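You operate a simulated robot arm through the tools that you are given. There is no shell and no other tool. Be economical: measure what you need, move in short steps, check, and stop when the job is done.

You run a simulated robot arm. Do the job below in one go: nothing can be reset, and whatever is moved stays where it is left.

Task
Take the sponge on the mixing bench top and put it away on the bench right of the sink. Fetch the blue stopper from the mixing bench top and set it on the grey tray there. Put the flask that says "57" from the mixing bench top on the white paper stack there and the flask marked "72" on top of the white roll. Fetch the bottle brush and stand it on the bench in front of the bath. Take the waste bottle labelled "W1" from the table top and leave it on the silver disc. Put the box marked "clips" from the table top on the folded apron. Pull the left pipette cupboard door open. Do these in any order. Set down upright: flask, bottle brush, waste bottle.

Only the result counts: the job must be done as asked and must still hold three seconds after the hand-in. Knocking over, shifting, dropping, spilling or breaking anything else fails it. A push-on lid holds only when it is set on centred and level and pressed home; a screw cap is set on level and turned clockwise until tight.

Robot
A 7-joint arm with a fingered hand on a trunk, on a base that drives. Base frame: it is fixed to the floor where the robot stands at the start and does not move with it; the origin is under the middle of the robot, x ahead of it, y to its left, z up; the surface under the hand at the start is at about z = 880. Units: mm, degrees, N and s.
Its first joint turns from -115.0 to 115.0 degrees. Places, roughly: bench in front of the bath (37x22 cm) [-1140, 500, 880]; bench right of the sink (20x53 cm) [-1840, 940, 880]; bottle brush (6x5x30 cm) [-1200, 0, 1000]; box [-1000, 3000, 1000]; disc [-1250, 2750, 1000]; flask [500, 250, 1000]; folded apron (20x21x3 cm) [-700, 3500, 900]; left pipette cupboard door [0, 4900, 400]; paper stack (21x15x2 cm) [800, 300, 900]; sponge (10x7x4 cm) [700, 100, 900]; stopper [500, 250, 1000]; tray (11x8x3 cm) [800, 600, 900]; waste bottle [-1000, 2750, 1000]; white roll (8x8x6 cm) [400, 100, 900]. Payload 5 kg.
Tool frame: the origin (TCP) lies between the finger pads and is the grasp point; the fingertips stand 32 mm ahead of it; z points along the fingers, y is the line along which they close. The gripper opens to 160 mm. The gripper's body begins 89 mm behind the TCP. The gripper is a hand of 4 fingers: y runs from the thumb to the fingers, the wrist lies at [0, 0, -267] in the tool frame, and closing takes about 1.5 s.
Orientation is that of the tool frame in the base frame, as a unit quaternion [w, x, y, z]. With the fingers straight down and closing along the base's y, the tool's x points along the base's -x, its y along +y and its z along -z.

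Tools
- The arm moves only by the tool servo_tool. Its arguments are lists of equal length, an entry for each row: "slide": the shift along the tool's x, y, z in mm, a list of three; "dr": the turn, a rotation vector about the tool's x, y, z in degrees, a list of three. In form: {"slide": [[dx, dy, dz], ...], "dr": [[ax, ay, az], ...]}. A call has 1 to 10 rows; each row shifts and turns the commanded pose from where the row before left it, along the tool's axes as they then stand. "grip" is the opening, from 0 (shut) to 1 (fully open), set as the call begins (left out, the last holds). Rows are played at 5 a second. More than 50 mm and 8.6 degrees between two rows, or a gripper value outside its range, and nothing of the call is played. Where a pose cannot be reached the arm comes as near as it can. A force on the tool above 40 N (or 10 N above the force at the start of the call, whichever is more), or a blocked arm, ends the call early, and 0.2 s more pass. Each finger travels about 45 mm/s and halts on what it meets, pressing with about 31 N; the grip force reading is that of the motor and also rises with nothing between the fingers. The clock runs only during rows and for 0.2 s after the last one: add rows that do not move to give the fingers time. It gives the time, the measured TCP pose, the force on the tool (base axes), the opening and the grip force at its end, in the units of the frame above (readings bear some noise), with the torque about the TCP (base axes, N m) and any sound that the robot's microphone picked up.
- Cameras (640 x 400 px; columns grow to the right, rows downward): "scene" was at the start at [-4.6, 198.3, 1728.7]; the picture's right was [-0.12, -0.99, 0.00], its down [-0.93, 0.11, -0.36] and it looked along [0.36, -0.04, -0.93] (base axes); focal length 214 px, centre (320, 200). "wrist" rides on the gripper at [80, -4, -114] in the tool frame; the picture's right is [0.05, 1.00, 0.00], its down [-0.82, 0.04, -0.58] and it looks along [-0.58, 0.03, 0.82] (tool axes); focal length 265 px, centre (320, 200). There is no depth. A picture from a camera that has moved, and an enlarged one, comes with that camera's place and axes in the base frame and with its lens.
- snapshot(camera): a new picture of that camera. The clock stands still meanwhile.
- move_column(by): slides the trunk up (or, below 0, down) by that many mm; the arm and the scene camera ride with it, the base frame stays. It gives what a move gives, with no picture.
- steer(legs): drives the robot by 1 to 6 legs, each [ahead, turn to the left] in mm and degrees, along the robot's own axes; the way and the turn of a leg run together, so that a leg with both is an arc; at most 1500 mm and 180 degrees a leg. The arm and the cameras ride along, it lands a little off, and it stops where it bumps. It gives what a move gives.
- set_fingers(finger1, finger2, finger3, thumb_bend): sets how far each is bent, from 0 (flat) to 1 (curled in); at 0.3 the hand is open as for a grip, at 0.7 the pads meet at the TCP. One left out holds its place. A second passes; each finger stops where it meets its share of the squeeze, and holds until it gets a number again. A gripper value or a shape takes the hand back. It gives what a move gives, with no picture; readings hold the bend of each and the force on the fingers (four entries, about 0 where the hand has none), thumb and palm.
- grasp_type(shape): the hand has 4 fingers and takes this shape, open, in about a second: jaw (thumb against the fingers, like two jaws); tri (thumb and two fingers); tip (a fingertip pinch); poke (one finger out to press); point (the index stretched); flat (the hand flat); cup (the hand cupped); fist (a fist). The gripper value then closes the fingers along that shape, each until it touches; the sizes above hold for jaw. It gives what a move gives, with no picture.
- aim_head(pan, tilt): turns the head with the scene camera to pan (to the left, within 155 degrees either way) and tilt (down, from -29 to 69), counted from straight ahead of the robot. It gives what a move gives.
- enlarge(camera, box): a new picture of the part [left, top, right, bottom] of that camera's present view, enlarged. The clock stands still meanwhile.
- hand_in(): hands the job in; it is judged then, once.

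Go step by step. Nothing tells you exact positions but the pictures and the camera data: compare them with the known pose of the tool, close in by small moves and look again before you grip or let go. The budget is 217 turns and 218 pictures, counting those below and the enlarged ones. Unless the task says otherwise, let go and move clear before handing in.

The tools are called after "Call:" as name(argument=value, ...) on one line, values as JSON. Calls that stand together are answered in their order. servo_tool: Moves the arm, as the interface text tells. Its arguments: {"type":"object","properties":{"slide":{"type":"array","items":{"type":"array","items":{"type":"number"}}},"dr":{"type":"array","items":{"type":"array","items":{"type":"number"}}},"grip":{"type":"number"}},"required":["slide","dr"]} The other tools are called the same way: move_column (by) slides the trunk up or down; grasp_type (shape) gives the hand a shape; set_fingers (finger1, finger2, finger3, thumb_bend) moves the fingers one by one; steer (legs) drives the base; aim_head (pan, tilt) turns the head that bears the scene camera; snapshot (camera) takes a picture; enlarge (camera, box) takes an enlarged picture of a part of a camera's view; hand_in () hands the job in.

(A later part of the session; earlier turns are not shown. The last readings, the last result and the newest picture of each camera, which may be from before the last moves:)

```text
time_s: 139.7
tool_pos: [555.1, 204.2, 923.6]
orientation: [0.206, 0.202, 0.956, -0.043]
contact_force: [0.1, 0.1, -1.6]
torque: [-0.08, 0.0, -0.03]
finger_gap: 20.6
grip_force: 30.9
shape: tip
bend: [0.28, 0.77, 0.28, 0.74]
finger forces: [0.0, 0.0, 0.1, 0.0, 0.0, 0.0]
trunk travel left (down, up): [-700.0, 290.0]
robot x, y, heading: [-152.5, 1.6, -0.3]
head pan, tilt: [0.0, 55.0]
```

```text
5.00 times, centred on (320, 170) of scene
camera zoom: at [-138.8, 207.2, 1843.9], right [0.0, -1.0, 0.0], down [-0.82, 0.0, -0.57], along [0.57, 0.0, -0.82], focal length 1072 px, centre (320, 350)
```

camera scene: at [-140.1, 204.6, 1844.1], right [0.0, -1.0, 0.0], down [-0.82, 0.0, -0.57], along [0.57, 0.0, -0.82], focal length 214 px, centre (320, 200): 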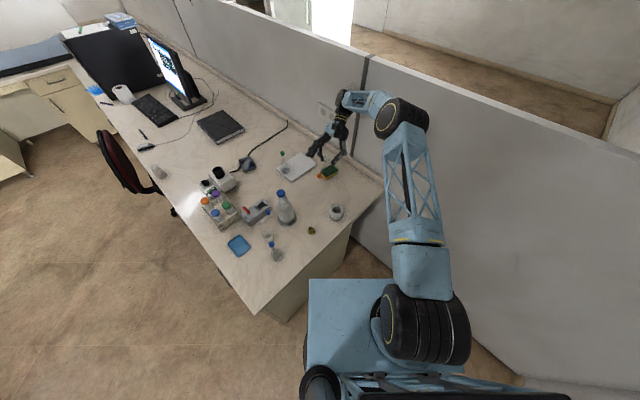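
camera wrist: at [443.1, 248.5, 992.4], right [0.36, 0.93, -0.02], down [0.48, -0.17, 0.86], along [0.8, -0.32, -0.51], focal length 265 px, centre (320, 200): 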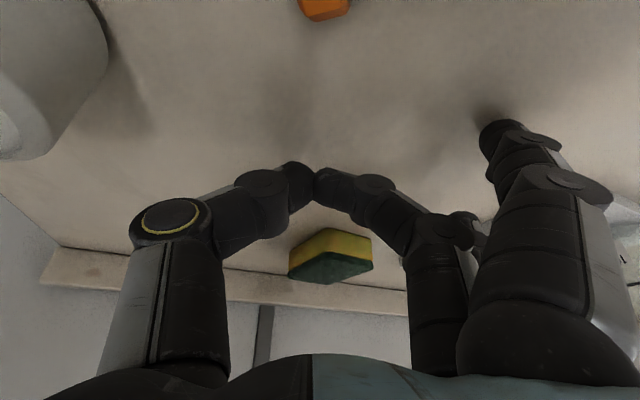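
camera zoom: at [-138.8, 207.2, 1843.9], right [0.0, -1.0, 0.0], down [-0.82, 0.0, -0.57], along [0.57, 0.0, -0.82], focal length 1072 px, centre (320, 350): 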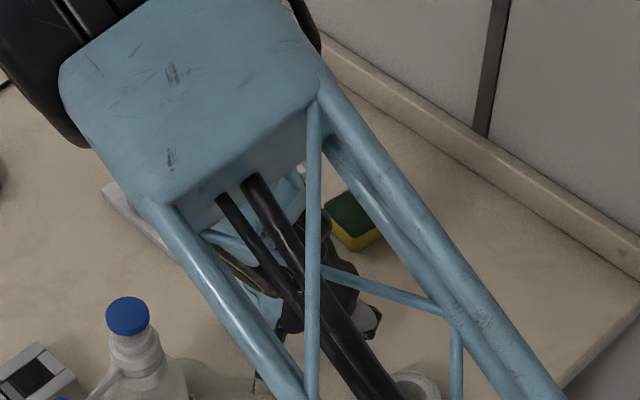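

The flask slipped out of the pinch but still lies on the bench. I raise the hand carefully straight up and look.

Call:
servo_tool(slide=[[-15, 0, -36], [-15, 0, -36], [-15, 0, -36], [-15, 0, -36], [0, 0, 0]], dr=[[0, 0, 0], [0, 0, 0], [0, 0, 0], [0, 0, 0], [0, 0, 0]])

Call:
servo_tool(slide=[[0, 0, 0], [0, 0, 0], [0, 0, 0], [0, 0, 0]], dr=[[0, 8, 0], [0, 8, 0], [0, 8, 0], [0, 0, 0]])

Call:
snapshot(camera="wrist")

Call:
snapshot(camera="scene")

```text
time_s: 140.9
tool_pos: [551.6, 205.1, 1078.7]
orientation: [0.205, 0.203, 0.957, -0.043]
contact_force: [0.3, 0.5, -0.8]
torque: [0.0, -0.01, -0.03]
finger_gap: 20.7
grip_force: 31.1
shape: tip
bend: [0.28, 0.77, 0.28, 0.74]
finger forces: [0.0, 0.1, 0.0, 0.0, 0.1, 0.0]
trunk travel left (down, up): [-700.0, 290.0]
robot x, y, heading: [-149.9, -3.5, 0.1]
head pan, tilt: [0.0, 55.0]
```

```text
time_s: 141.9
tool_pos: [549.3, 206.2, 1079.5]
orientation: [0.002, 0.205, 0.979, 0.0]
contact_force: [-0.6, 1.3, -0.3]
torque: [-0.12, 0.0, -0.02]
finger_gap: 20.5
grip_force: 31.0
shape: tip
bend: [0.28, 0.77, 0.28, 0.74]
finger forces: [0.0, 0.1, 0.1, 0.0, 0.1, 0.0]
trunk travel left (down, up): [-700.0, 290.0]
robot x, y, heading: [-152.5, 0.8, 0.2]
head pan, tilt: [0.0, 55.0]
```

```text
87 pictures are left
camera wrist: at [473.8, 235.7, 1191.9], right [0.35, 0.94, 0.0], down [0.76, -0.29, 0.58], along [0.54, -0.2, -0.81], focal length 265 px, centre (320, 200)
```

wrist: 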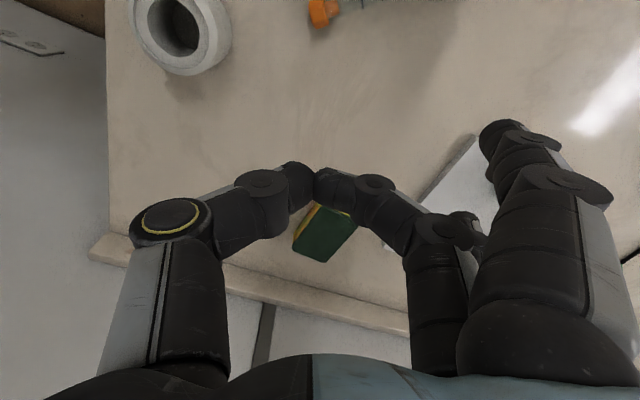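

```text
86 pictures are left
camera scene: at [-141.6, 208.0, 1843.8], right [0.0, -1.0, 0.0], down [-0.82, 0.0, -0.57], along [0.57, 0.0, -0.82], focal length 214 px, centre (320, 200)
```

scene: 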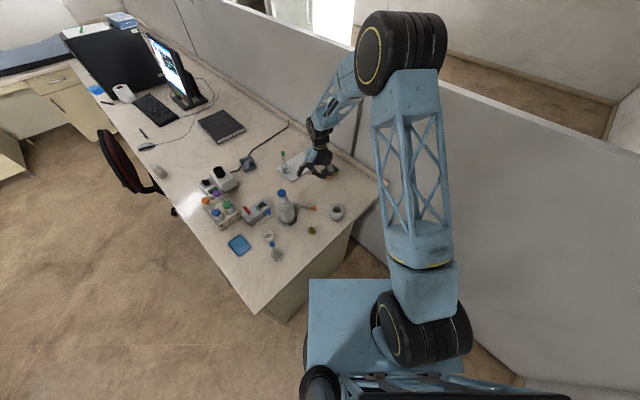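

Call:
enlarge(camera="scene", box=[270, 170, 350, 240])

```text
5.71 times, centred on (310, 205) of scene
camera zoom: at [-141.6, 208.0, 1843.8], right [0.0, -1.0, 0.0], down [-0.82, 0.0, -0.57], along [0.57, 0.0, -0.82], focal length 1226 px, centre (377, 171)
```

zoom: 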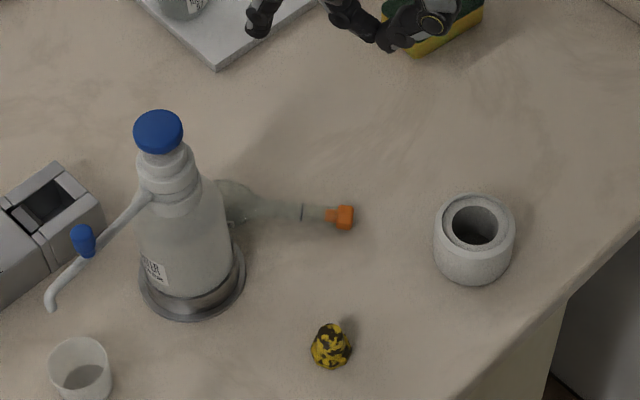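

The flask rolled against the wash bottle and lies with its neck toward −y: body ≈(484, 341), stopper ≈(472, 237). I'll pinch its neck with a hand leaning along the neck. I yaw and tilt the hand first.

Call:
servo_tool(slide=[[0, 0, -5], [0, 0, 0], [0, 0, 0], [0, 0, 0], [0, 0, 0], [0, 0, 0], [0, 0, 0], [0, 0, 0], [0, 0, 0]], dr=[[0, 0, 8.25], [0, 0, 8.25], [0, 0, 8.25], [0, 0, 8.25], [0, 0, 8.25], [0, 0, 8.25], [0, 0, 8.25], [0, 0, 8.25], [0, 0, 0]], grip=0.35)

Call:
servo_tool(slide=[[0, 0, 0], [0, 0, 0], [0, 0, 0], [0, 0, 0], [0, 0, 0], [0, 0, 0]], dr=[[0, 7, 0], [0, 7, 0], [0, 7, 0], [0, 7, 0], [0, 7, 0], [0, 0, 0]])

```text
time_s: 143.9
tool_pos: [551.1, 205.0, 1083.9]
orientation: [0.001, 0.707, 0.707, 0.001]
contact_force: [0.6, -0.7, 0.2]
torque: [0.0, 0.02, 0.0]
finger_gap: 55.4
grip_force: 0.0
shape: tip
bend: [0.01, 0.73, 0.01, 0.7]
finger forces: [0.1, 0.0, 0.0, 0.1, 0.0, 0.0]
trunk travel left (down, up): [-700.0, 290.0]
robot x, y, heading: [-151.6, -1.3, -0.2]
head pan, tilt: [0.0, 55.0]
```

```text
time_s: 145.3
tool_pos: [550.9, 205.5, 1083.4]
orientation: [-0.212, 0.673, 0.676, 0.214]
contact_force: [0.1, 0.8, -0.1]
torque: [-0.04, 0.0, -0.05]
finger_gap: 55.3
grip_force: 0.1
shape: tip
bend: [0.01, 0.73, 0.01, 0.7]
finger forces: [0.1, 0.1, 0.0, 0.0, 0.1, 0.0]
trunk travel left (down, up): [-700.0, 290.0]
robot x, y, heading: [-154.8, 1.7, -0.2]
head pan, tilt: [0.0, 55.0]
```

Call:
servo_tool(slide=[[-6.9, -24, 29], [-6.9, -24, 29], [-6.9, -24, 29], [0, 0, 0]], dr=[[0, 0, 0], [0, 0, 0], [0, 0, 0], [0, 0, 0]])

Call:
snapshot(camera="wrist")

Call:
enlarge(camera="scene", box=[270, 150, 350, 230])

```text
time_s: 146.3
tool_pos: [479.4, 236.7, 1000.8]
orientation: [-0.211, 0.673, 0.676, 0.215]
contact_force: [-0.5, 1.0, -0.4]
torque: [-0.03, 0.01, 0.0]
finger_gap: 55.8
grip_force: 0.1
shape: tip
bend: [0.01, 0.73, 0.01, 0.7]
finger forces: [0.0, 0.1, 0.0, 0.0, 0.0, 0.0]
trunk travel left (down, up): [-700.0, 290.0]
robot x, y, heading: [-150.5, -0.6, 0.1]
head pan, tilt: [0.0, 55.0]
```

```text
84 pictures are left
camera wrist: at [473.8, 236.7, 1139.1], right [1.0, 0.04, 0.03], down [0.04, -1.0, 0.0], along [0.03, 0.0, -1.0], focal length 265 px, centre (320, 200)
```

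wrist: 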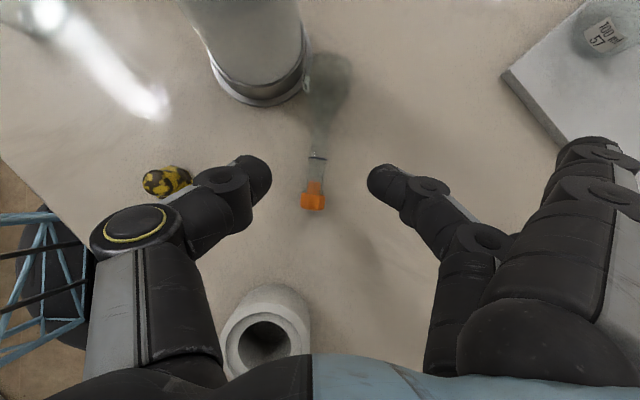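

```text
5.00 times, centred on (310, 190) of scene
camera zoom: at [-140.3, 204.6, 1844.2], right [0.0, -1.0, 0.0], down [-0.82, 0.0, -0.57], along [0.57, 0.0, -0.82], focal length 1072 px, centre (370, 250)
```

zoom: 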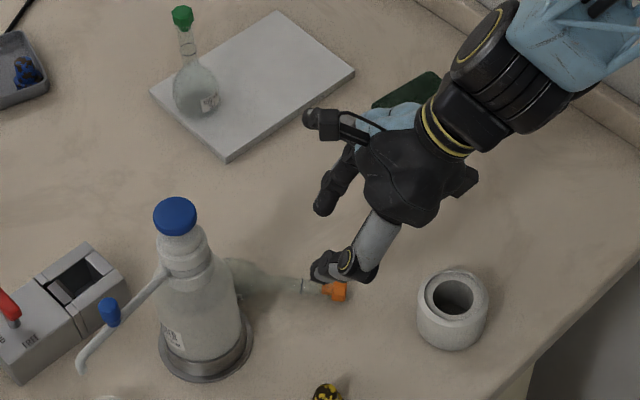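

Neck pinch point ≈(481, 295). I slide in to it.

Call:
servo_tool(slide=[[-2.8, 0.4, 24], [-2.8, 0.4, 24], [-2.8, 0.4, 24], [-2.8, 0.4, 22], [0, 0, 0]], dr=[[0, 0, 0], [0, 0, 0], [0, 0, 0], [0, 0, 0], [0, 0, 0]])

Call:
snapshot(camera="wrist")

```text
time_s: 147.5
tool_pos: [481.6, 281.4, 917.9]
orientation: [-0.212, 0.673, 0.676, 0.214]
contact_force: [-0.7, 1.2, -0.5]
torque: [-0.01, 0.02, 0.02]
finger_gap: 55.6
grip_force: 0.0
shape: tip
bend: [0.01, 0.73, 0.01, 0.7]
finger forces: [0.1, 0.0, 0.1, 0.0, 0.0, 0.1]
trunk travel left (down, up): [-700.0, 290.0]
robot x, y, heading: [-152.6, 0.0, -0.2]
head pan, tilt: [0.0, 55.0]
```

```text
82 pictures are left
camera wrist: at [475.8, 282.0, 1055.0], right [1.0, 0.04, 0.03], down [0.04, -1.0, 0.0], along [0.03, 0.0, -1.0], focal length 265 px, centre (320, 200)
```

wrist: 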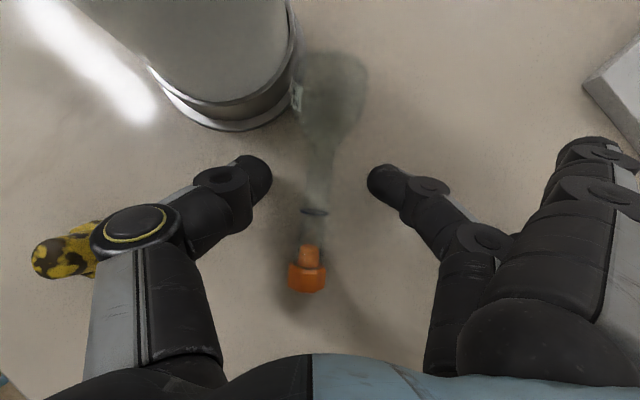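

Aligned with the neck. Lower 3 mm and close.

Call:
servo_tool(slide=[[-1.7, 0, 2.5], [0, 0, 0]], dr=[[0, 0, 0], [0, 0, 0]])

Call:
servo_tool(slide=[[0, 0, 0], [0, 0, 0], [0, 0, 0], [0, 0, 0], [0, 0, 0], [0, 0, 0]], dr=[[0, 0, 0], [0, 0, 0], [0, 0, 0], [0, 0, 0], [0, 0, 0], [0, 0, 0]], grip=0.0)

Call:
snapshot(camera="wrist")

```text
time_s: 148.1
tool_pos: [480.8, 282.9, 914.9]
orientation: [-0.212, 0.673, 0.676, 0.214]
contact_force: [0.4, 0.2, -0.3]
torque: [-0.02, -0.02, 0.0]
finger_gap: 55.5
grip_force: 0.1
shape: tip
bend: [0.01, 0.73, 0.01, 0.7]
finger forces: [0.1, 0.1, 0.1, 0.0, 0.1, 0.0]
trunk travel left (down, up): [-700.0, 290.0]
robot x, y, heading: [-152.8, -2.4, -0.2]
head pan, tilt: [0.0, 55.0]
```

```text
time_s: 149.5
tool_pos: [479.7, 281.8, 914.8]
orientation: [-0.212, 0.672, 0.676, 0.213]
contact_force: [0.2, -0.9, 0.3]
torque: [-0.02, -0.08, -0.04]
finger_gap: 13.7
grip_force: 30.8
shape: tip
bend: [0.27, 0.72, 0.12, 0.71]
finger forces: [0.0, 27.2, 0.6, 0.0, 27.0, 0.1]
trunk travel left (down, up): [-700.0, 290.0]
robot x, y, heading: [-149.1, 1.9, -0.0]
head pan, tilt: [0.0, 55.0]
```

```text
81 pictures are left
camera wrist: at [475.4, 282.1, 1052.3], right [1.0, 0.04, 0.03], down [0.04, -1.0, 0.0], along [0.03, 0.0, -1.0], focal length 265 px, centre (320, 200)
```

wrist: 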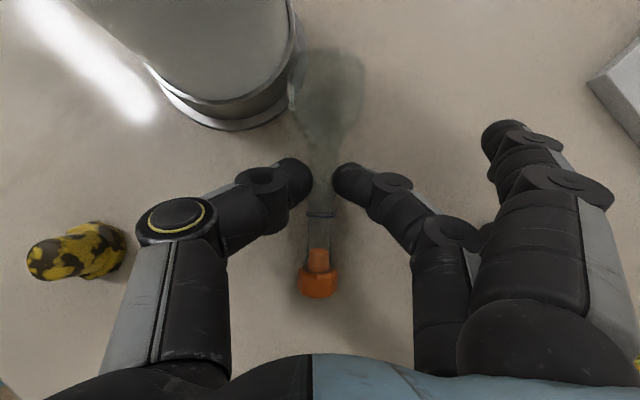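

A centred pinch at 27 N both sides. I lift, moving away from the bottle.

Call:
servo_tool(slide=[[1.6, 5, -11], [3.3, 5, -22], [10, 5, -40], [12, 5, -40], [0, 0, 0]], dr=[[0, 0, 0], [0, 0, 0], [0, 0, 0], [0, 0, 0], [0, 0, 0]])

Call:
snapshot(camera="wrist")

Call:
enlarge(camera="scene", box=[270, 140, 350, 220])

```text
time_s: 150.7
tool_pos: [501.6, 239.5, 1023.2]
orientation: [-0.212, 0.673, 0.675, 0.214]
contact_force: [1.5, 0.5, -0.4]
torque: [-0.05, -0.01, 0.0]
finger_gap: 13.8
grip_force: 31.8
shape: tip
bend: [0.28, 0.72, 0.28, 0.71]
finger forces: [0.1, 27.0, 0.1, 0.0, 27.0, 0.0]
trunk travel left (down, up): [-700.0, 290.0]
robot x, y, heading: [-152.9, 0.9, -0.3]
head pan, tilt: [0.0, 55.0]
```

```text
80 pictures are left
camera wrist: at [496.1, 239.7, 1160.9], right [1.0, 0.04, 0.03], down [0.04, -1.0, 0.0], along [0.03, 0.0, -1.0], focal length 265 px, centre (320, 200)
```

wrist: 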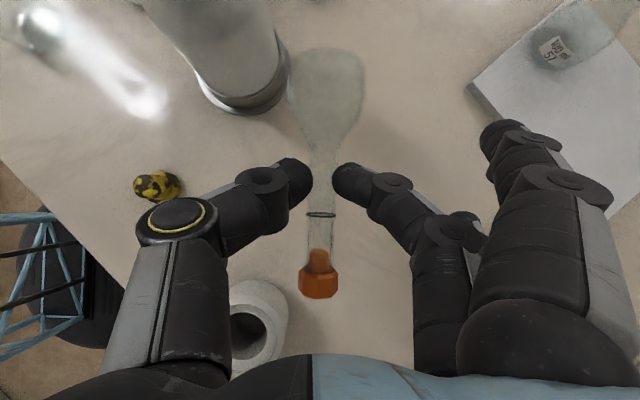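

```text
5.00 times, centred on (310, 180) of scene
camera zoom: at [-139.8, 204.7, 1844.0], right [0.0, -1.0, 0.0], down [-0.82, 0.0, -0.57], along [0.57, 0.0, -0.82], focal length 1072 px, centre (370, 300)
```

zoom: 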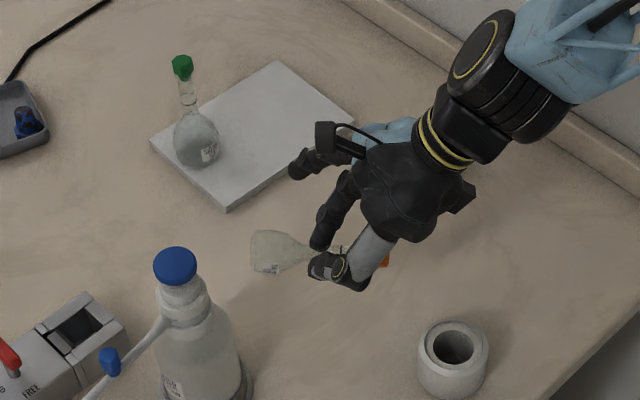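

Held rigidly with the neck horizontal. I yaw the hand 90° back so the neck points away from the robot.

Call:
servo_tool(slide=[[0, 0, 0], [0, 0, 0], [0, 0, 0], [0, 0, 0], [0, 0, 0], [0, 0, 0], [0, 0, 0], [0, 0, 0], [0, 0, 0], [0, 0, 0]], dr=[[4.7, 0, -6.7], [4.7, 0, -6.7], [4.7, 0, -6.7], [4.7, 0, -6.7], [4.7, 0, -6.7], [4.7, 0, -6.7], [4.7, 0, -6.7], [4.7, 0, -6.7], [4.7, 0, -6.7], [4.7, 0, -6.7]])

Call:
servo_tool(slide=[[0, -30, -20], [0, -30, -20], [0, -30, -20], [0, 0, 0]], dr=[[4.7, 0, -6.7], [0, 0, 0], [0, 0, 0], [0, 0, 0]])

Call:
snapshot(camera="wrist")

```text
time_s: 152.9
tool_pos: [499.1, 238.5, 1022.7]
orientation: [-0.298, 0.065, 0.952, 0.021]
contact_force: [0.5, 0.7, -1.2]
torque: [-0.03, -0.03, 0.01]
finger_gap: 13.8
grip_force: 31.3
shape: tip
bend: [0.28, 0.72, 0.28, 0.71]
finger forces: [0.0, 27.0, 0.0, 0.0, 27.1, 0.0]
trunk travel left (down, up): [-700.0, 290.0]
robot x, y, heading: [-157.3, -2.9, -0.2]
head pan, tilt: [0.0, 55.0]
```

```text
time_s: 153.9
tool_pos: [532.4, 147.4, 1070.9]
orientation: [-0.299, -0.002, 0.954, -0.001]
contact_force: [-0.6, -0.3, -0.4]
torque: [0.02, 0.0, -0.01]
finger_gap: 13.7
grip_force: 31.2
shape: tip
bend: [0.28, 0.72, 0.28, 0.71]
finger forces: [0.0, 27.2, 0.0, 0.1, 27.0, 0.0]
trunk travel left (down, up): [-700.0, 290.0]
robot x, y, heading: [-153.1, 1.7, 0.0]
head pan, tilt: [0.0, 55.0]
```

```text
78 pictures are left
camera wrist: at [530.4, 144.1, 1209.1], right [-0.05, 1.0, 0.03], down [1.0, 0.05, 0.01], along [0.01, 0.03, -1.0], focal length 265 px, centre (320, 200)
```

wrist: 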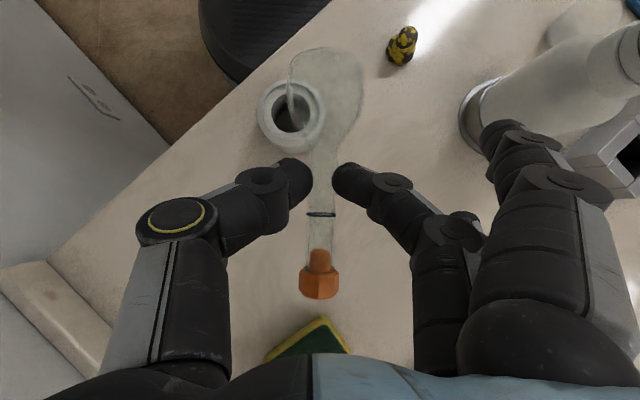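

Now I pitch the hand by about 93° so the neck comes upright.

Call:
servo_tool(slide=[[0, 0, 0], [0, 0, 0], [0, 0, 0], [0, 0, 0], [0, 0, 0], [0, 0, 0], [0, 0, 0], [0, 0, 0]], dr=[[0, -8.5, 0], [0, -8.5, 0], [0, -8.5, 0], [0, -8.5, 0], [0, -8.5, 0], [0, -8.5, 0], [0, -8.5, 0], [0, 0, 0]])

Call:
servo_tool(slide=[[0, 0, 0], [0, 0, 0], [0, 0, 0], [0, 0, 0], [0, 0, 0]], dr=[[0, -8.5, 0], [0, -8.5, 0], [0, -8.5, 0], [0, -8.5, 0], [0, 0, 0]])

Call:
snapshot(camera="wrist")

Call:
enlarge(camera="scene", box=[290, 130, 390, 230])

```text
time_s: 155.7
tool_pos: [527.3, 153.1, 1071.3]
orientation: [0.214, -0.003, 0.977, -0.002]
contact_force: [-1.1, 1.0, 1.0]
torque: [-0.05, -0.03, -0.03]
finger_gap: 13.6
grip_force: 31.1
shape: tip
bend: [0.28, 0.72, 0.28, 0.71]
finger forces: [0.0, 27.6, 0.0, 0.0, 27.7, 0.0]
trunk travel left (down, up): [-700.0, 290.0]
robot x, y, heading: [-151.8, 2.4, -0.2]
head pan, tilt: [0.0, 55.0]
```

```text
time_s: 156.9
tool_pos: [528.8, 147.1, 1072.3]
orientation: [0.49, -0.001, 0.871, 0.0]
contact_force: [0.2, -0.1, -0.6]
torque: [-0.03, 0.01, -0.03]
finger_gap: 13.7
grip_force: 30.9
shape: tip
bend: [0.28, 0.72, 0.28, 0.71]
finger forces: [0.1, 27.5, 0.1, 0.1, 27.3, 0.0]
trunk travel left (down, up): [-700.0, 290.0]
robot x, y, heading: [-152.9, -0.5, -0.0]
head pan, tilt: [0.0, 55.0]
```

```text
77 pictures are left
camera wrist: at [390.7, 144.0, 1061.2], right [-0.03, 1.0, -0.04], down [-0.07, 0.04, 1.0], along [1.0, 0.03, 0.07], focal length 265 px, centre (320, 200)
```

wrist: 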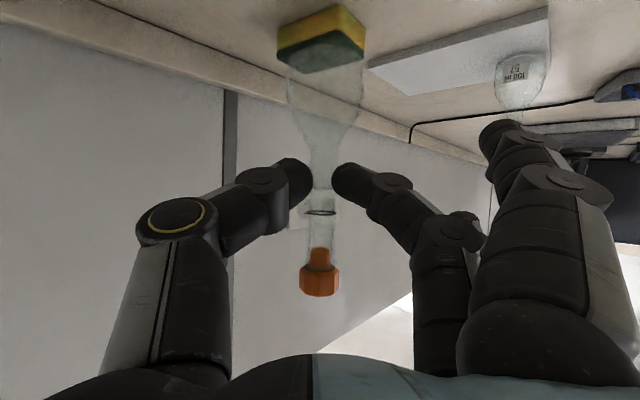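

```text
4.00 times, centred on (340, 180) of scene
camera zoom: at [-140.6, 205.2, 1844.1], right [0.0, -1.0, 0.0], down [-0.82, 0.0, -0.57], along [0.57, 0.0, -0.82], focal length 858 px, centre (240, 280)
```

zoom: 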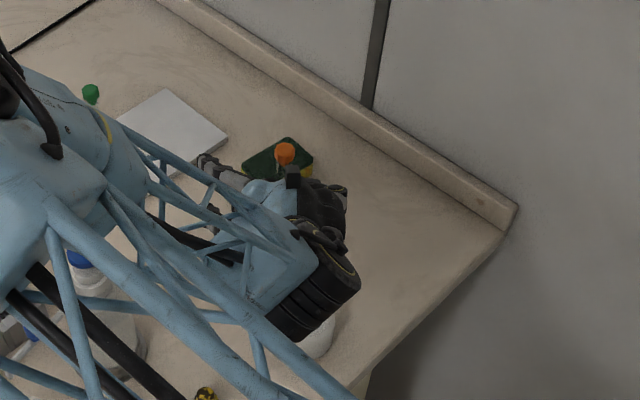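

The flask hangs upright in a clean pinch. I back the robot 110 mm so the flask comes over the roll, then fine adjust.

Call:
steer(legs=[[-110, 0]])

Call:
snapshot(camera="wrist")

Call:
enlarge(camera="scene", box=[290, 150, 390, 250])

```text
time_s: 158.1
tool_pos: [417.3, 150.6, 1072.2]
orientation: [0.49, -0.002, 0.872, 0.002]
contact_force: [0.3, -0.2, -0.5]
torque: [-0.04, -0.01, -0.02]
finger_gap: 13.5
grip_force: 30.7
shape: tip
bend: [0.28, 0.72, 0.28, 0.71]
finger forces: [0.0, 27.5, 0.1, 0.1, 27.3, 0.1]
trunk travel left (down, up): [-700.0, 290.0]
robot x, y, heading: [-263.9, -1.7, -0.1]
head pan, tilt: [0.0, 55.0]
```

```text
75 pictures are left
camera wrist: at [278.3, 144.8, 1061.7], right [-0.03, 1.0, -0.04], down [-0.07, 0.04, 1.0], along [1.0, 0.03, 0.07], focal length 265 px, centre (320, 200)
```

wrist: 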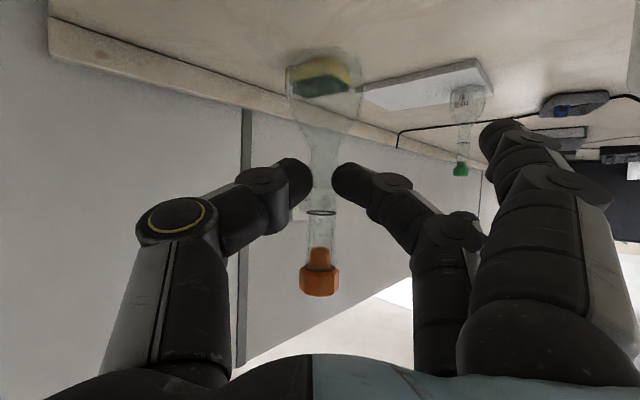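

```text
4.00 times, centred on (340, 200) of scene
camera zoom: at [-253.7, 204.9, 1844.2], right [0.0, -1.0, 0.0], down [-0.82, 0.0, -0.57], along [0.57, 0.0, -0.82], focal length 858 px, centre (240, 200)
```

zoom: 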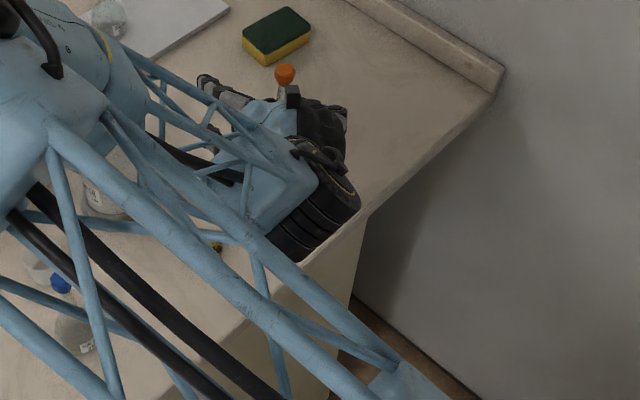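

Flask axis is about (438, 152); the roll is at (434, 119). I shift and start lowering, then look.

Call:
servo_tool(slide=[[13.9, -16.5, 6.1], [13.9, -16.5, 6.1], [0, 0, 0]], dr=[[0, 0, 0], [0, 0, 0], [0, 0, 0]])

Call:
snapshot(camera="wrist")

Call:
enlarge(camera="scene", box=[310, 160, 370, 220])

```text
time_s: 158.9
tool_pos: [415.0, 118.2, 1043.2]
orientation: [0.49, -0.002, 0.872, 0.001]
contact_force: [-0.3, -0.8, 0.4]
torque: [0.0, 0.01, -0.02]
finger_gap: 13.6
grip_force: 31.1
shape: tip
bend: [0.28, 0.72, 0.28, 0.71]
finger forces: [0.0, 27.5, 0.0, 0.0, 27.4, 0.1]
trunk travel left (down, up): [-700.0, 290.0]
robot x, y, heading: [-262.5, -0.6, 0.1]
head pan, tilt: [0.0, 55.0]
```

```text
73 pictures are left
camera wrist: at [275.6, 112.3, 1032.0], right [-0.03, 1.0, -0.04], down [-0.07, 0.04, 1.0], along [1.0, 0.03, 0.07], focal length 265 px, centre (320, 200)
```

wrist: 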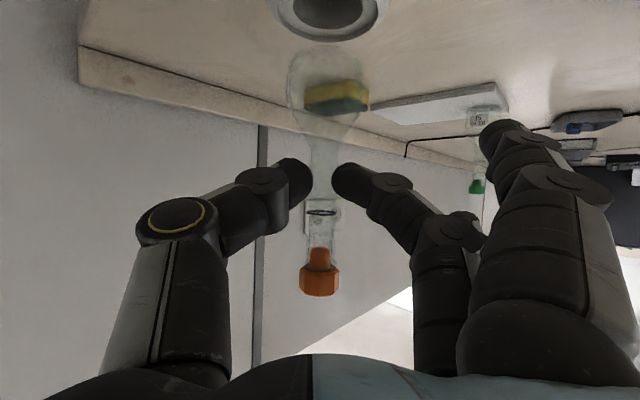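

```text
6.67 times, centred on (340, 190) of scene
camera zoom: at [-252.2, 205.2, 1844.1], right [0.0, -1.0, 0.0], down [-0.82, 0.0, -0.57], along [0.57, 0.0, -0.82], focal length 1430 px, centre (187, 267)
```

zoom: 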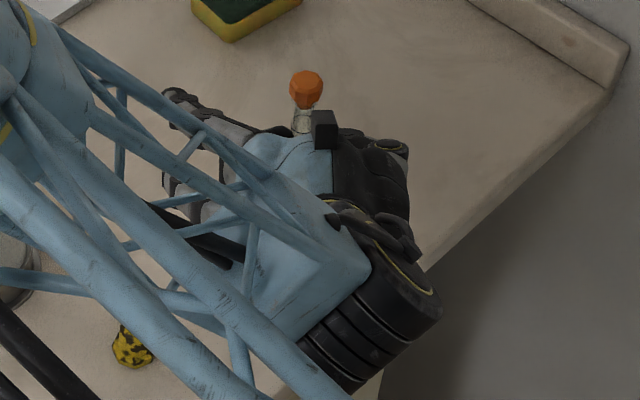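

The flask is aligned over the roll. I lower in small steps until it seats.

Call:
servo_tool(slide=[[4.3, 0, 2.6], [4.3, 0, 2.6], [0, 0, 0]], dr=[[0, 0, 0], [0, 0, 0], [0, 0, 0]])

Call:
servo_tool(slide=[[1.7, 0, 1], [0, 0, 0], [1.7, 0, 1], [0, 0, 0]], dr=[[0, 0, 0], [0, 0, 0], [0, 0, 0], [0, 0, 0]])

Call:
snapshot(camera="wrist")

```text
time_s: 159.7
tool_pos: [414.5, 117.5, 1032.4]
orientation: [0.49, -0.002, 0.872, 0.001]
contact_force: [0.1, -0.9, 0.2]
torque: [0.0, 0.0, 0.06]
finger_gap: 13.6
grip_force: 31.0
shape: tip
bend: [0.28, 0.72, 0.28, 0.71]
finger forces: [0.0, 27.4, 0.1, 0.0, 27.3, 0.0]
trunk travel left (down, up): [-700.0, 290.0]
robot x, y, heading: [-263.5, 2.2, 0.2]
head pan, tilt: [0.0, 55.0]
```

```text
time_s: 160.7
tool_pos: [414.6, 116.8, 1027.1]
orientation: [0.49, -0.002, 0.872, 0.001]
contact_force: [0.1, 0.4, -1.6]
torque: [0.0, 0.01, 0.02]
finger_gap: 13.7
grip_force: 30.9
shape: tip
bend: [0.28, 0.72, 0.28, 0.71]
finger forces: [0.1, 27.4, 0.0, 0.0, 27.4, 0.1]
trunk travel left (down, up): [-700.0, 290.0]
robot x, y, heading: [-264.4, -3.1, -0.1]
head pan, tilt: [0.0, 55.0]
```

```text
71 pictures are left
camera wrist: at [275.0, 112.5, 1017.1], right [-0.03, 1.0, -0.04], down [-0.07, 0.04, 1.0], along [1.0, 0.03, 0.07], focal length 265 px, centre (320, 200)
```

wrist: 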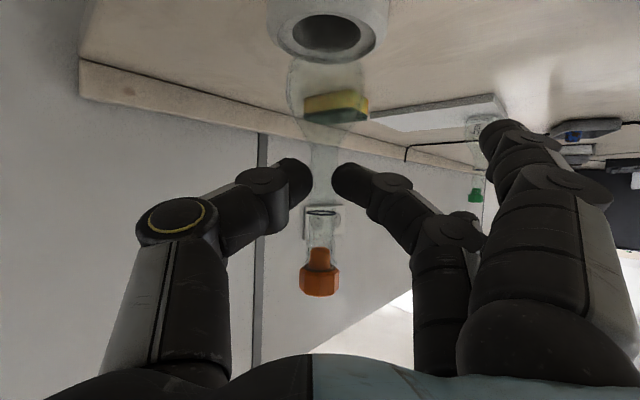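

Flask bottom is just above the roll mouth, well aligned. Continue until contact.

Call:
servo_tool(slide=[[2.6, 0, 1.6], [0, 0, 0], [2.6, 0, 1.6], [0, 0, 0]], dr=[[0, 0, 0], [0, 0, 0], [0, 0, 0], [0, 0, 0]])

Call:
servo_tool(slide=[[1.7, 0, 1], [0, 0, 0], [1.7, 0, 1], [0, 0, 0]], dr=[[0, 0, 0], [0, 0, 0], [0, 0, 0], [0, 0, 0]])

Call:
snapshot(camera="wrist")

```text
time_s: 161.7
tool_pos: [413.9, 118.3, 1021.5]
orientation: [0.49, -0.002, 0.872, 0.001]
contact_force: [0.2, -0.4, -0.2]
torque: [0.01, 0.02, -0.03]
finger_gap: 13.6
grip_force: 30.6
shape: tip
bend: [0.28, 0.72, 0.28, 0.71]
finger forces: [0.0, 27.4, 0.0, 0.0, 27.3, 0.0]
trunk travel left (down, up): [-700.0, 290.0]
robot x, y, heading: [-263.3, -1.3, -0.0]
head pan, tilt: [0.0, 55.0]
```

```text
time_s: 162.7
tool_pos: [413.7, 117.3, 1017.6]
orientation: [0.49, -0.002, 0.872, 0.001]
contact_force: [1.0, -0.1, -1.3]
torque: [-0.01, 0.02, -0.02]
finger_gap: 13.6
grip_force: 30.9
shape: tip
bend: [0.28, 0.72, 0.28, 0.71]
finger forces: [0.1, 27.4, 0.1, 0.0, 27.5, 0.0]
trunk travel left (down, up): [-700.0, 290.0]
robot x, y, heading: [-262.9, 0.1, -0.0]
head pan, tilt: [0.0, 55.0]
```

```text
70 pictures are left
camera wrist: at [275.6, 112.4, 1007.1], right [-0.03, 1.0, -0.04], down [-0.07, 0.04, 1.0], along [1.0, 0.03, 0.07], focal length 265 px, centre (320, 200)
```

wrist: 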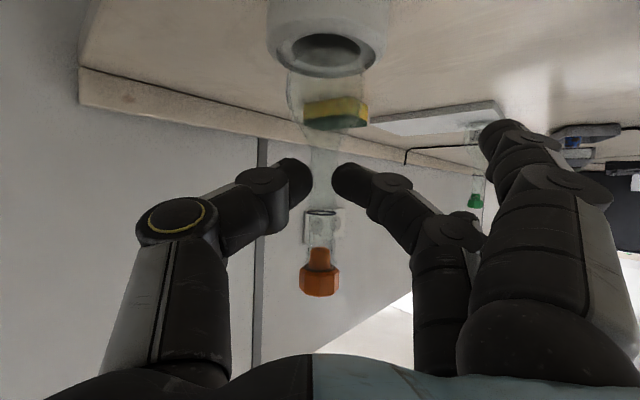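

Call:
enlarge(camera="wrist", box=[250, 0, 410, 140])

```text
2.86 times, centred on (330, 70) of wrist
camera zoom: at [275.6, 112.4, 1007.1], right [-0.03, 1.0, -0.04], down [-0.07, 0.04, 1.0], along [1.0, 0.03, 0.07], focal length 758 px, centre (291, 571)
```

zoom: 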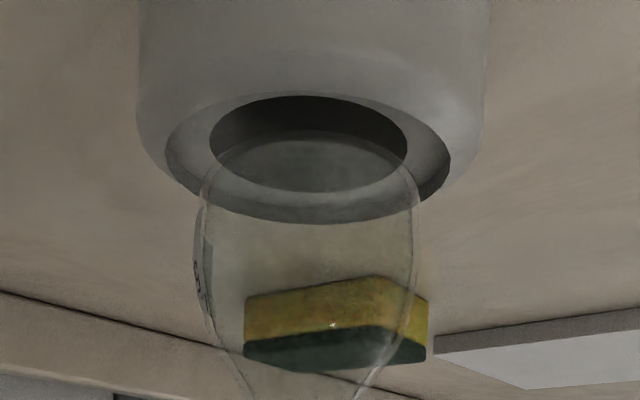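

The flask bottom is about 6 mm too far out. I shift back 6 mm and lower until contact.

Call:
servo_tool(slide=[[3.1, -0.5, -5.1], [0, 0, 0]], dr=[[0, 0, 0], [0, 0, 0]])

Call:
servo_tool(slide=[[1.7, 0, 1], [0, 0, 0], [1.7, 0, 1], [0, 0, 0]], dr=[[0, 0, 0], [0, 0, 0], [0, 0, 0], [0, 0, 0]])

Call:
enlarge(camera="wrist", box=[250, 0, 410, 140])

```text
time_s: 163.3
tool_pos: [408.0, 117.0, 1017.8]
orientation: [0.489, -0.002, 0.872, 0.001]
contact_force: [-0.3, 0.0, 1.2]
torque: [0.02, -0.03, 0.03]
finger_gap: 13.8
grip_force: 30.6
shape: tip
bend: [0.28, 0.72, 0.28, 0.71]
finger forces: [0.0, 27.4, 0.0, 0.0, 27.4, 0.1]
trunk travel left (down, up): [-700.0, 290.0]
robot x, y, heading: [-263.3, 1.7, 0.1]
head pan, tilt: [0.0, 55.0]
```

```text
time_s: 164.3
tool_pos: [407.6, 116.4, 1012.9]
orientation: [0.49, -0.002, 0.872, 0.001]
contact_force: [-0.2, -0.8, 4.0]
torque: [-0.02, -0.06, -0.04]
finger_gap: 13.7
grip_force: 31.0
shape: tip
bend: [0.28, 0.72, 0.28, 0.71]
finger forces: [0.1, 27.4, 0.0, 0.0, 28.1, 0.1]
trunk travel left (down, up): [-700.0, 290.0]
robot x, y, heading: [-264.6, -0.5, 0.3]
head pan, tilt: [0.0, 55.0]
```

```text
2.86 times, centred on (330, 70) of wrist
camera zoom: at [269.1, 111.6, 1002.7], right [-0.03, 1.0, -0.04], down [-0.07, 0.04, 1.0], along [1.0, 0.03, 0.07], focal length 758 px, centre (291, 571)
```

zoom: 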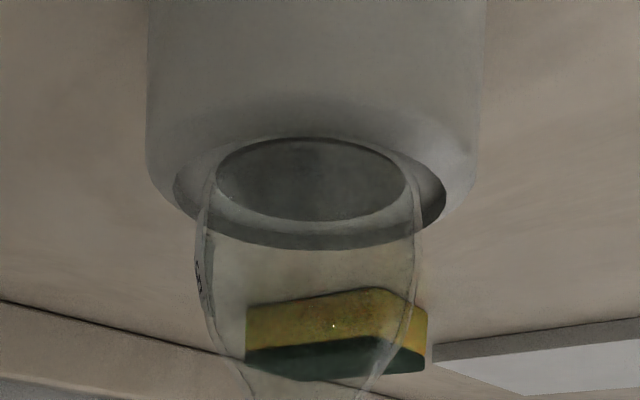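

Contact, and the bottom is concentric with the roll's mouth. One more millimetre, then release gently.

Call:
servo_tool(slide=[[0.9, 0, 0.5], [0, 0, 0]], dr=[[0, 0, 0], [0, 0, 0]])

Call:
servo_tool(slide=[[0, 0, 0], [0, 0, 0], [0, 0, 0], [0, 0, 0]], dr=[[0, 0, 0], [0, 0, 0], [0, 0, 0], [0, 0, 0]], grip=0.2)

Call:
snapshot(camera="wrist")

```text
time_s: 164.9
tool_pos: [407.7, 116.0, 1013.3]
orientation: [0.491, -0.002, 0.871, 0.001]
contact_force: [0.4, -0.4, 8.5]
torque: [0.08, -0.17, -0.02]
finger_gap: 13.8
grip_force: 30.6
shape: tip
bend: [0.28, 0.72, 0.28, 0.71]
finger forces: [0.1, 27.8, 0.0, 0.0, 28.2, 0.0]
trunk travel left (down, up): [-700.0, 290.0]
robot x, y, heading: [-263.7, 3.2, 0.3]
head pan, tilt: [0.0, 55.0]
```

```text
time_s: 165.9
tool_pos: [408.2, 116.7, 1012.5]
orientation: [0.49, -0.003, 0.872, 0.002]
contact_force: [-0.5, 0.1, 0.3]
torque: [-0.03, 0.0, 0.01]
finger_gap: 31.7
grip_force: 0.3
shape: tip
bend: [0.01, 0.73, 0.01, 0.7]
finger forces: [0.0, 0.0, 0.0, 0.0, 0.1, 0.0]
trunk travel left (down, up): [-700.0, 290.0]
robot x, y, heading: [-266.7, 1.8, -0.1]
head pan, tilt: [0.0, 55.0]
```

```text
67 pictures are left
camera wrist: at [269.0, 111.5, 1001.8], right [-0.03, 1.0, -0.04], down [-0.07, 0.04, 1.0], along [1.0, 0.03, 0.07], focal length 265 px, centre (320, 200)
```

wrist: 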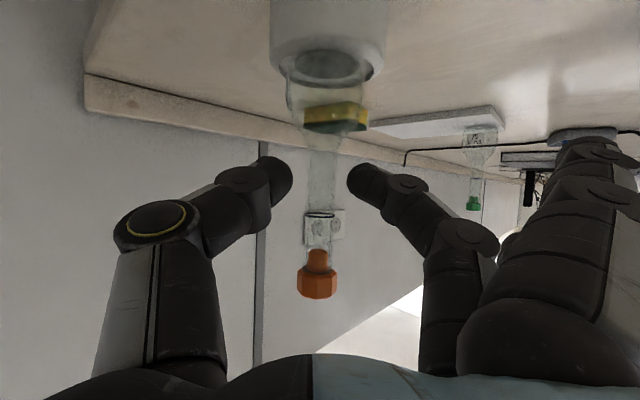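

The flask stands free on the roll. I open wider and withdraw straight back along the fingers.

Call:
servo_tool(slide=[[0, 0, 0], [0, 0, 0], [0, 0, 0], [0, 0, -15], [0, 0, -25], [0, 0, -35], [0, 0, -40], [0, 0, -40], [0, 0, 0]], dr=[[0, 0, 0], [0, 0, 0], [0, 0, 0], [0, 0, 0], [0, 0, 0], [0, 0, 0], [0, 0, 0], [0, 0, 0], [0, 0, 0]], grip=0.45)

Call:
snapshot(camera="wrist")

```text
time_s: 167.9
tool_pos: [329.3, 138.3, 1068.4]
orientation: [0.49, -0.002, 0.872, 0.001]
contact_force: [1.4, -0.5, -0.3]
torque: [0.04, -0.03, 0.0]
finger_gap: 71.4
grip_force: 0.1
shape: tip
bend: [0.01, 0.73, 0.01, 0.7]
finger forces: [0.0, 0.0, 0.1, 0.0, 0.0, 0.0]
out of reach, approached as far as the arm can: row 7, 8
trunk travel left (down, up): [-700.0, 290.0]
robot x, y, heading: [-265.5, -0.9, -0.2]
head pan, tilt: [0.0, 55.0]
```

```text
66 pictures are left
camera wrist: at [188.5, 133.4, 1058.3], right [-0.03, 1.0, -0.04], down [-0.07, 0.04, 1.0], along [1.0, 0.03, 0.07], focal length 265 px, centre (320, 200)
```

wrist: 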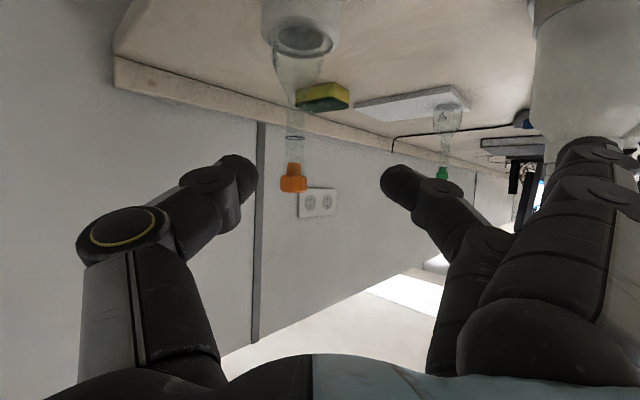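

Flask 72 stands upright on the roll. Now the sponge: I raise the column, level the hand and drive forward 110 mm.

Call:
move_column(by=130)

Call:
servo_tool(slide=[[0, 0, 0], [0, 0, 0], [0, 0, 0], [0, 0, 0], [0, 0, 0], [0, 0, 0], [0, 0, 0], [0, 0, 0]], dr=[[0, 8.4, 0], [0, 8.4, 0], [0, 8.4, 0], [0, 8.4, 0], [0, 8.4, 0], [0, 8.4, 0], [0, 8.3, 0], [0, 0, 0]])

Call:
grasp_type(shape="jaw")

Call:
steer(legs=[[110, 0]])

```text
time_s: 169.4
tool_pos: [328.0, 139.0, 1199.3]
orientation: [0.49, -0.002, 0.872, 0.001]
contact_force: [0.7, 0.3, 0.5]
torque: [-0.01, 0.04, 0.0]
finger_gap: 71.5
grip_force: 0.1
shape: tip
bend: [0.01, 0.73, 0.01, 0.7]
finger forces: [0.1, 0.1, 0.0, 0.1, 0.0, 0.1]
trunk travel left (down, up): [-830.0, 160.0]
robot x, y, heading: [-264.0, -0.6, -0.0]
head pan, tilt: [0.0, 55.0]
```

```text
time_s: 171.2
tool_pos: [326.6, 132.4, 1200.4]
orientation: [-0.001, -0.002, 1.0, 0.001]
contact_force: [-1.0, -1.4, 0.2]
torque: [0.19, 0.04, 0.04]
finger_gap: 71.5
grip_force: 0.0
shape: tip
bend: [0.01, 0.73, 0.01, 0.7]
finger forces: [0.1, 0.0, 0.1, 0.1, 0.0, 0.0]
trunk travel left (down, up): [-830.0, 160.0]
robot x, y, heading: [-265.4, -2.2, 0.2]
head pan, tilt: [0.0, 55.0]
```

```text
time_s: 172.2
tool_pos: [326.9, 139.6, 1199.5]
orientation: [0.0, -0.004, 1.0, -0.001]
contact_force: [-0.3, -0.8, 0.5]
torque: [0.01, 0.02, -0.01]
finger_gap: 160.0
grip_force: 0.0
shape: jaw
bend: [0.3, 0.3, 0.3, 0.3]
finger forces: [0.1, 0.1, 0.0, 0.1, 0.0, 0.1]
trunk travel left (down, up): [-830.0, 160.0]
robot x, y, heading: [-267.7, -2.2, -0.1]
head pan, tilt: [0.0, 55.0]
```

```text
time_s: 173.3
tool_pos: [439.1, 138.6, 1197.3]
orientation: [0.0, -0.002, 1.0, 0.0]
contact_force: [0.9, -0.5, 0.8]
torque: [0.01, 0.09, -0.01]
finger_gap: 160.0
grip_force: 0.0
shape: jaw
bend: [0.3, 0.3, 0.3, 0.3]
finger forces: [0.0, 0.0, 0.1, 0.1, 0.0, 0.0]
trunk travel left (down, up): [-830.0, 160.0]
robot x, y, heading: [-152.1, -2.1, 0.1]
head pan, tilt: [0.0, 55.0]
```

Call:
servo_tool(slide=[[-45.6, 1.2, 0], [-45.6, 1.2, 0], [-45.6, 1.2, 0], [-45.6, 1.2, 0], [-45.6, 1.2, 0], [-45.6, 1.2, 0], [0, 0, 0]], dr=[[0, 0, 0], [0, 0, 0], [0, 0, 0], [0, 0, 0], [0, 0, 0], [0, 0, 0], [0, 0, 0]])

Call:
servo_tool(slide=[[0, 0, 25], [0, 0, 25], [0, 0, 25], [0, 0, 25], [0, 0, 25], [0, 0, 25], [0, 0, 0]], dr=[[0, 0, 7.5], [0, 0, 7.5], [0, 0, 7.5], [0, 0, 7.5], [0, 0, 7.5], [0, 0, 7.5], [0, 0, 0]], grip=0.7)

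Call:
snapshot(camera="wrist")

```text
time_s: 174.9
tool_pos: [708.8, 145.6, 1197.9]
orientation: [0.0, -0.002, 1.0, 0.0]
contact_force: [-0.2, 0.0, 0.3]
torque: [0.03, -0.01, -0.02]
finger_gap: 160.0
grip_force: 0.0
shape: jaw
bend: [0.3, 0.3, 0.3, 0.3]
finger forces: [0.0, 0.0, 0.1, 0.0, 0.1, 0.1]
trunk travel left (down, up): [-830.0, 160.0]
robot x, y, heading: [-152.7, 1.4, -0.2]
head pan, tilt: [0.0, 55.0]
```

```text
time_s: 176.6
tool_pos: [712.3, 145.9, 1048.1]
orientation: [0.0, 0.382, 0.924, 0.0]
contact_force: [-0.1, 0.3, 0.1]
torque: [0.01, -0.01, 0.0]
finger_gap: 112.5
grip_force: 0.0
shape: jaw
bend: [0.66, 0.66, 0.66, 0.63]
finger forces: [0.1, 0.0, 0.0, 0.1, 0.0, 0.0]
trunk travel left (down, up): [-830.0, 160.0]
robot x, y, heading: [-152.7, -0.9, -0.2]
head pan, tilt: [0.0, 55.0]
```

```text
65 pictures are left
camera wrist: at [652.4, 199.1, 1160.4], right [0.67, 0.74, 0.0], down [0.61, -0.55, 0.58], along [0.43, -0.39, -0.82], focal length 265 px, centre (320, 200)
```

wrist: 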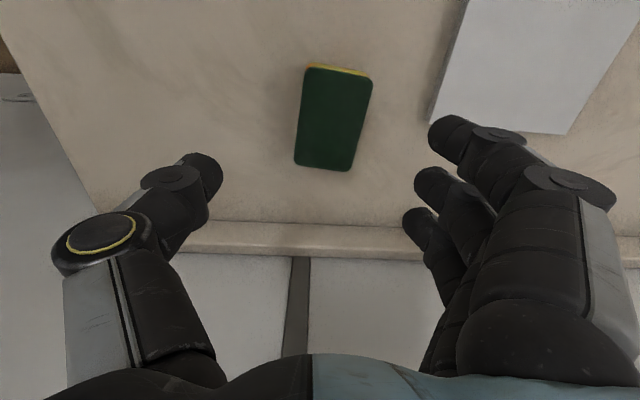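

Sponge at about (720, 154). I align and descend, then grip.

Call:
servo_tool(slide=[[0, 11, 20], [0, 0, 35], [0, 0, 35], [0, 0, 25], [0, 0, 15], [0, 0, 0]], dr=[[0, 0, 6], [0, 0, 0], [0, 0, 0], [0, 0, 0], [0, 0, 0], [0, 0, 0]])

Call:
snapshot(camera="wrist")

Call:
servo_tool(slide=[[0, 0, 0], [0, 0, 0], [0, 0, 0], [0, 0, 0], [0, 0, 0], [0, 0, 0], [0, 0, 0]], dr=[[0, 0, 0], [0, 0, 0], [0, 0, 0], [0, 0, 0], [0, 0, 0], [0, 0, 0], [0, 0, 0]], grip=0.3)

```text
time_s: 177.9
tool_pos: [720.1, 153.2, 920.0]
orientation: [0.001, 0.43, 0.903, 0.0]
contact_force: [-0.7, -0.8, 0.2]
torque: [-0.03, -0.01, 0.03]
finger_gap: 112.3
grip_force: 0.0
shape: jaw
bend: [0.66, 0.66, 0.66, 0.63]
finger forces: [0.0, 0.1, 0.1, 0.0, 0.0, 0.1]
trunk travel left (down, up): [-830.0, 160.0]
robot x, y, heading: [-152.5, -1.7, 0.3]
head pan, tilt: [0.0, 55.0]
```

```text
64 pictures are left
camera wrist: at [666.0, 213.1, 1031.8], right [0.74, 0.67, 0.0], down [0.55, -0.6, 0.58], along [0.39, -0.43, -0.82], focal length 265 px, centre (320, 200)
```

wrist: 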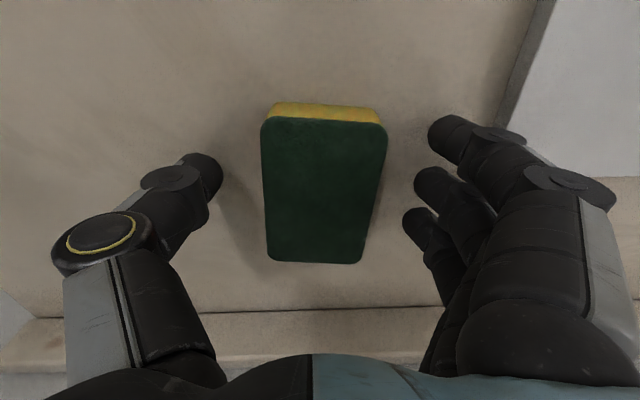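

```text
time_s: 179.6
tool_pos: [721.2, 154.8, 919.2]
orientation: [0.0, 0.428, 0.904, 0.001]
contact_force: [-0.1, -0.7, -0.3]
torque: [0.0, 0.03, -0.02]
finger_gap: 56.0
grip_force: 31.2
shape: jaw
bend: [0.73, 0.73, 0.73, 0.7]
finger forces: [9.2, 9.3, 9.5, 0.1, 28.1, 0.0]
trunk travel left (down, up): [-830.0, 160.0]
robot x, y, heading: [-153.6, 0.2, 0.1]
head pan, tilt: [0.0, 55.0]
```

Gripped well. I lift high, pull in, and then plan the drive to the sink bench.

Call:
servo_tool(slide=[[0, 0, -40], [0, 0, -45], [0, 0, -45], [0, 0, -45], [0, 0, -45], [0, 0, -45], [0, 0, -45], [0, 0, 0]], dr=[[0, 0, 0], [0, 0, 0], [0, 0, 0], [0, 0, 0], [0, 0, 0], [0, 0, 0], [0, 0, 0], [0, 0, 0]])

Call:
servo_tool(slide=[[25, -31, 0], [25, -31, 0], [25, -31, 0], [25, -31, 0], [25, -31, 0], [25, -31, 0], [25, -31, 0], [25, -31, 0], [0, 0, 0]], dr=[[0, 0, 0], [0, 0, 0], [0, 0, 0], [0, 0, 0], [0, 0, 0], [0, 0, 0], [0, 0, 0], [0, 0, 0], [0, 0, 0]])

Call:
aim_head(pan=0, tilt=50)

Call:
snapshot(camera="scene")

```text
time_s: 181.3
tool_pos: [719.3, 149.8, 1227.5]
orientation: [0.0, 0.429, 0.903, -0.001]
contact_force: [0.0, -0.5, -0.7]
torque: [0.01, 0.02, -0.01]
finger_gap: 55.9
grip_force: 31.8
shape: jaw
bend: [0.73, 0.73, 0.73, 0.7]
finger forces: [9.2, 9.4, 9.5, 0.0, 28.0, 0.0]
trunk travel left (down, up): [-830.0, 160.0]
robot x, y, heading: [-151.4, -1.6, -0.1]
head pan, tilt: [0.0, 55.0]
```

```text
time_s: 183.3
tool_pos: [400.0, 148.8, 1228.3]
orientation: [0.0, 0.428, 0.904, -0.002]
contact_force: [0.2, -0.4, 0.4]
torque: [0.0, 0.01, -0.03]
finger_gap: 55.6
grip_force: 30.8
shape: jaw
bend: [0.73, 0.73, 0.73, 0.7]
finger forces: [9.2, 9.4, 9.5, 0.0, 28.1, 0.0]
trunk travel left (down, up): [-830.0, 160.0]
robot x, y, heading: [-149.8, 3.9, -0.1]
head pan, tilt: [0.0, 55.0]
```

```text
time_s: 184.0
tool_pos: [399.8, 149.1, 1230.7]
orientation: [0.0, 0.43, 0.903, 0.0]
contact_force: [-0.4, 0.6, -1.0]
torque: [0.01, -0.05, 0.01]
finger_gap: 55.7
grip_force: 31.1
shape: jaw
bend: [0.73, 0.73, 0.73, 0.7]
finger forces: [9.2, 9.4, 9.4, 0.1, 28.1, 0.1]
trunk travel left (down, up): [-830.0, 160.0]
robot x, y, heading: [-153.4, 1.0, -0.0]
head pan, tilt: [0.0, 50.0]
```

```text
63 pictures are left
camera scene: at [-135.8, 204.9, 1980.6], right [0.0, -1.0, 0.0], down [-0.77, 0.0, -0.64], along [0.64, 0.0, -0.77], focal length 214 px, centre (320, 200)
```

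scene: 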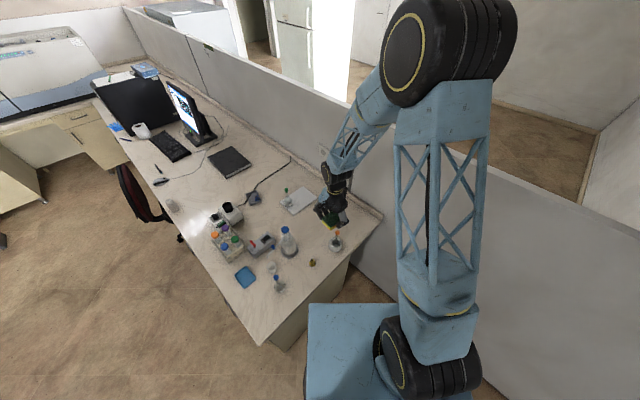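

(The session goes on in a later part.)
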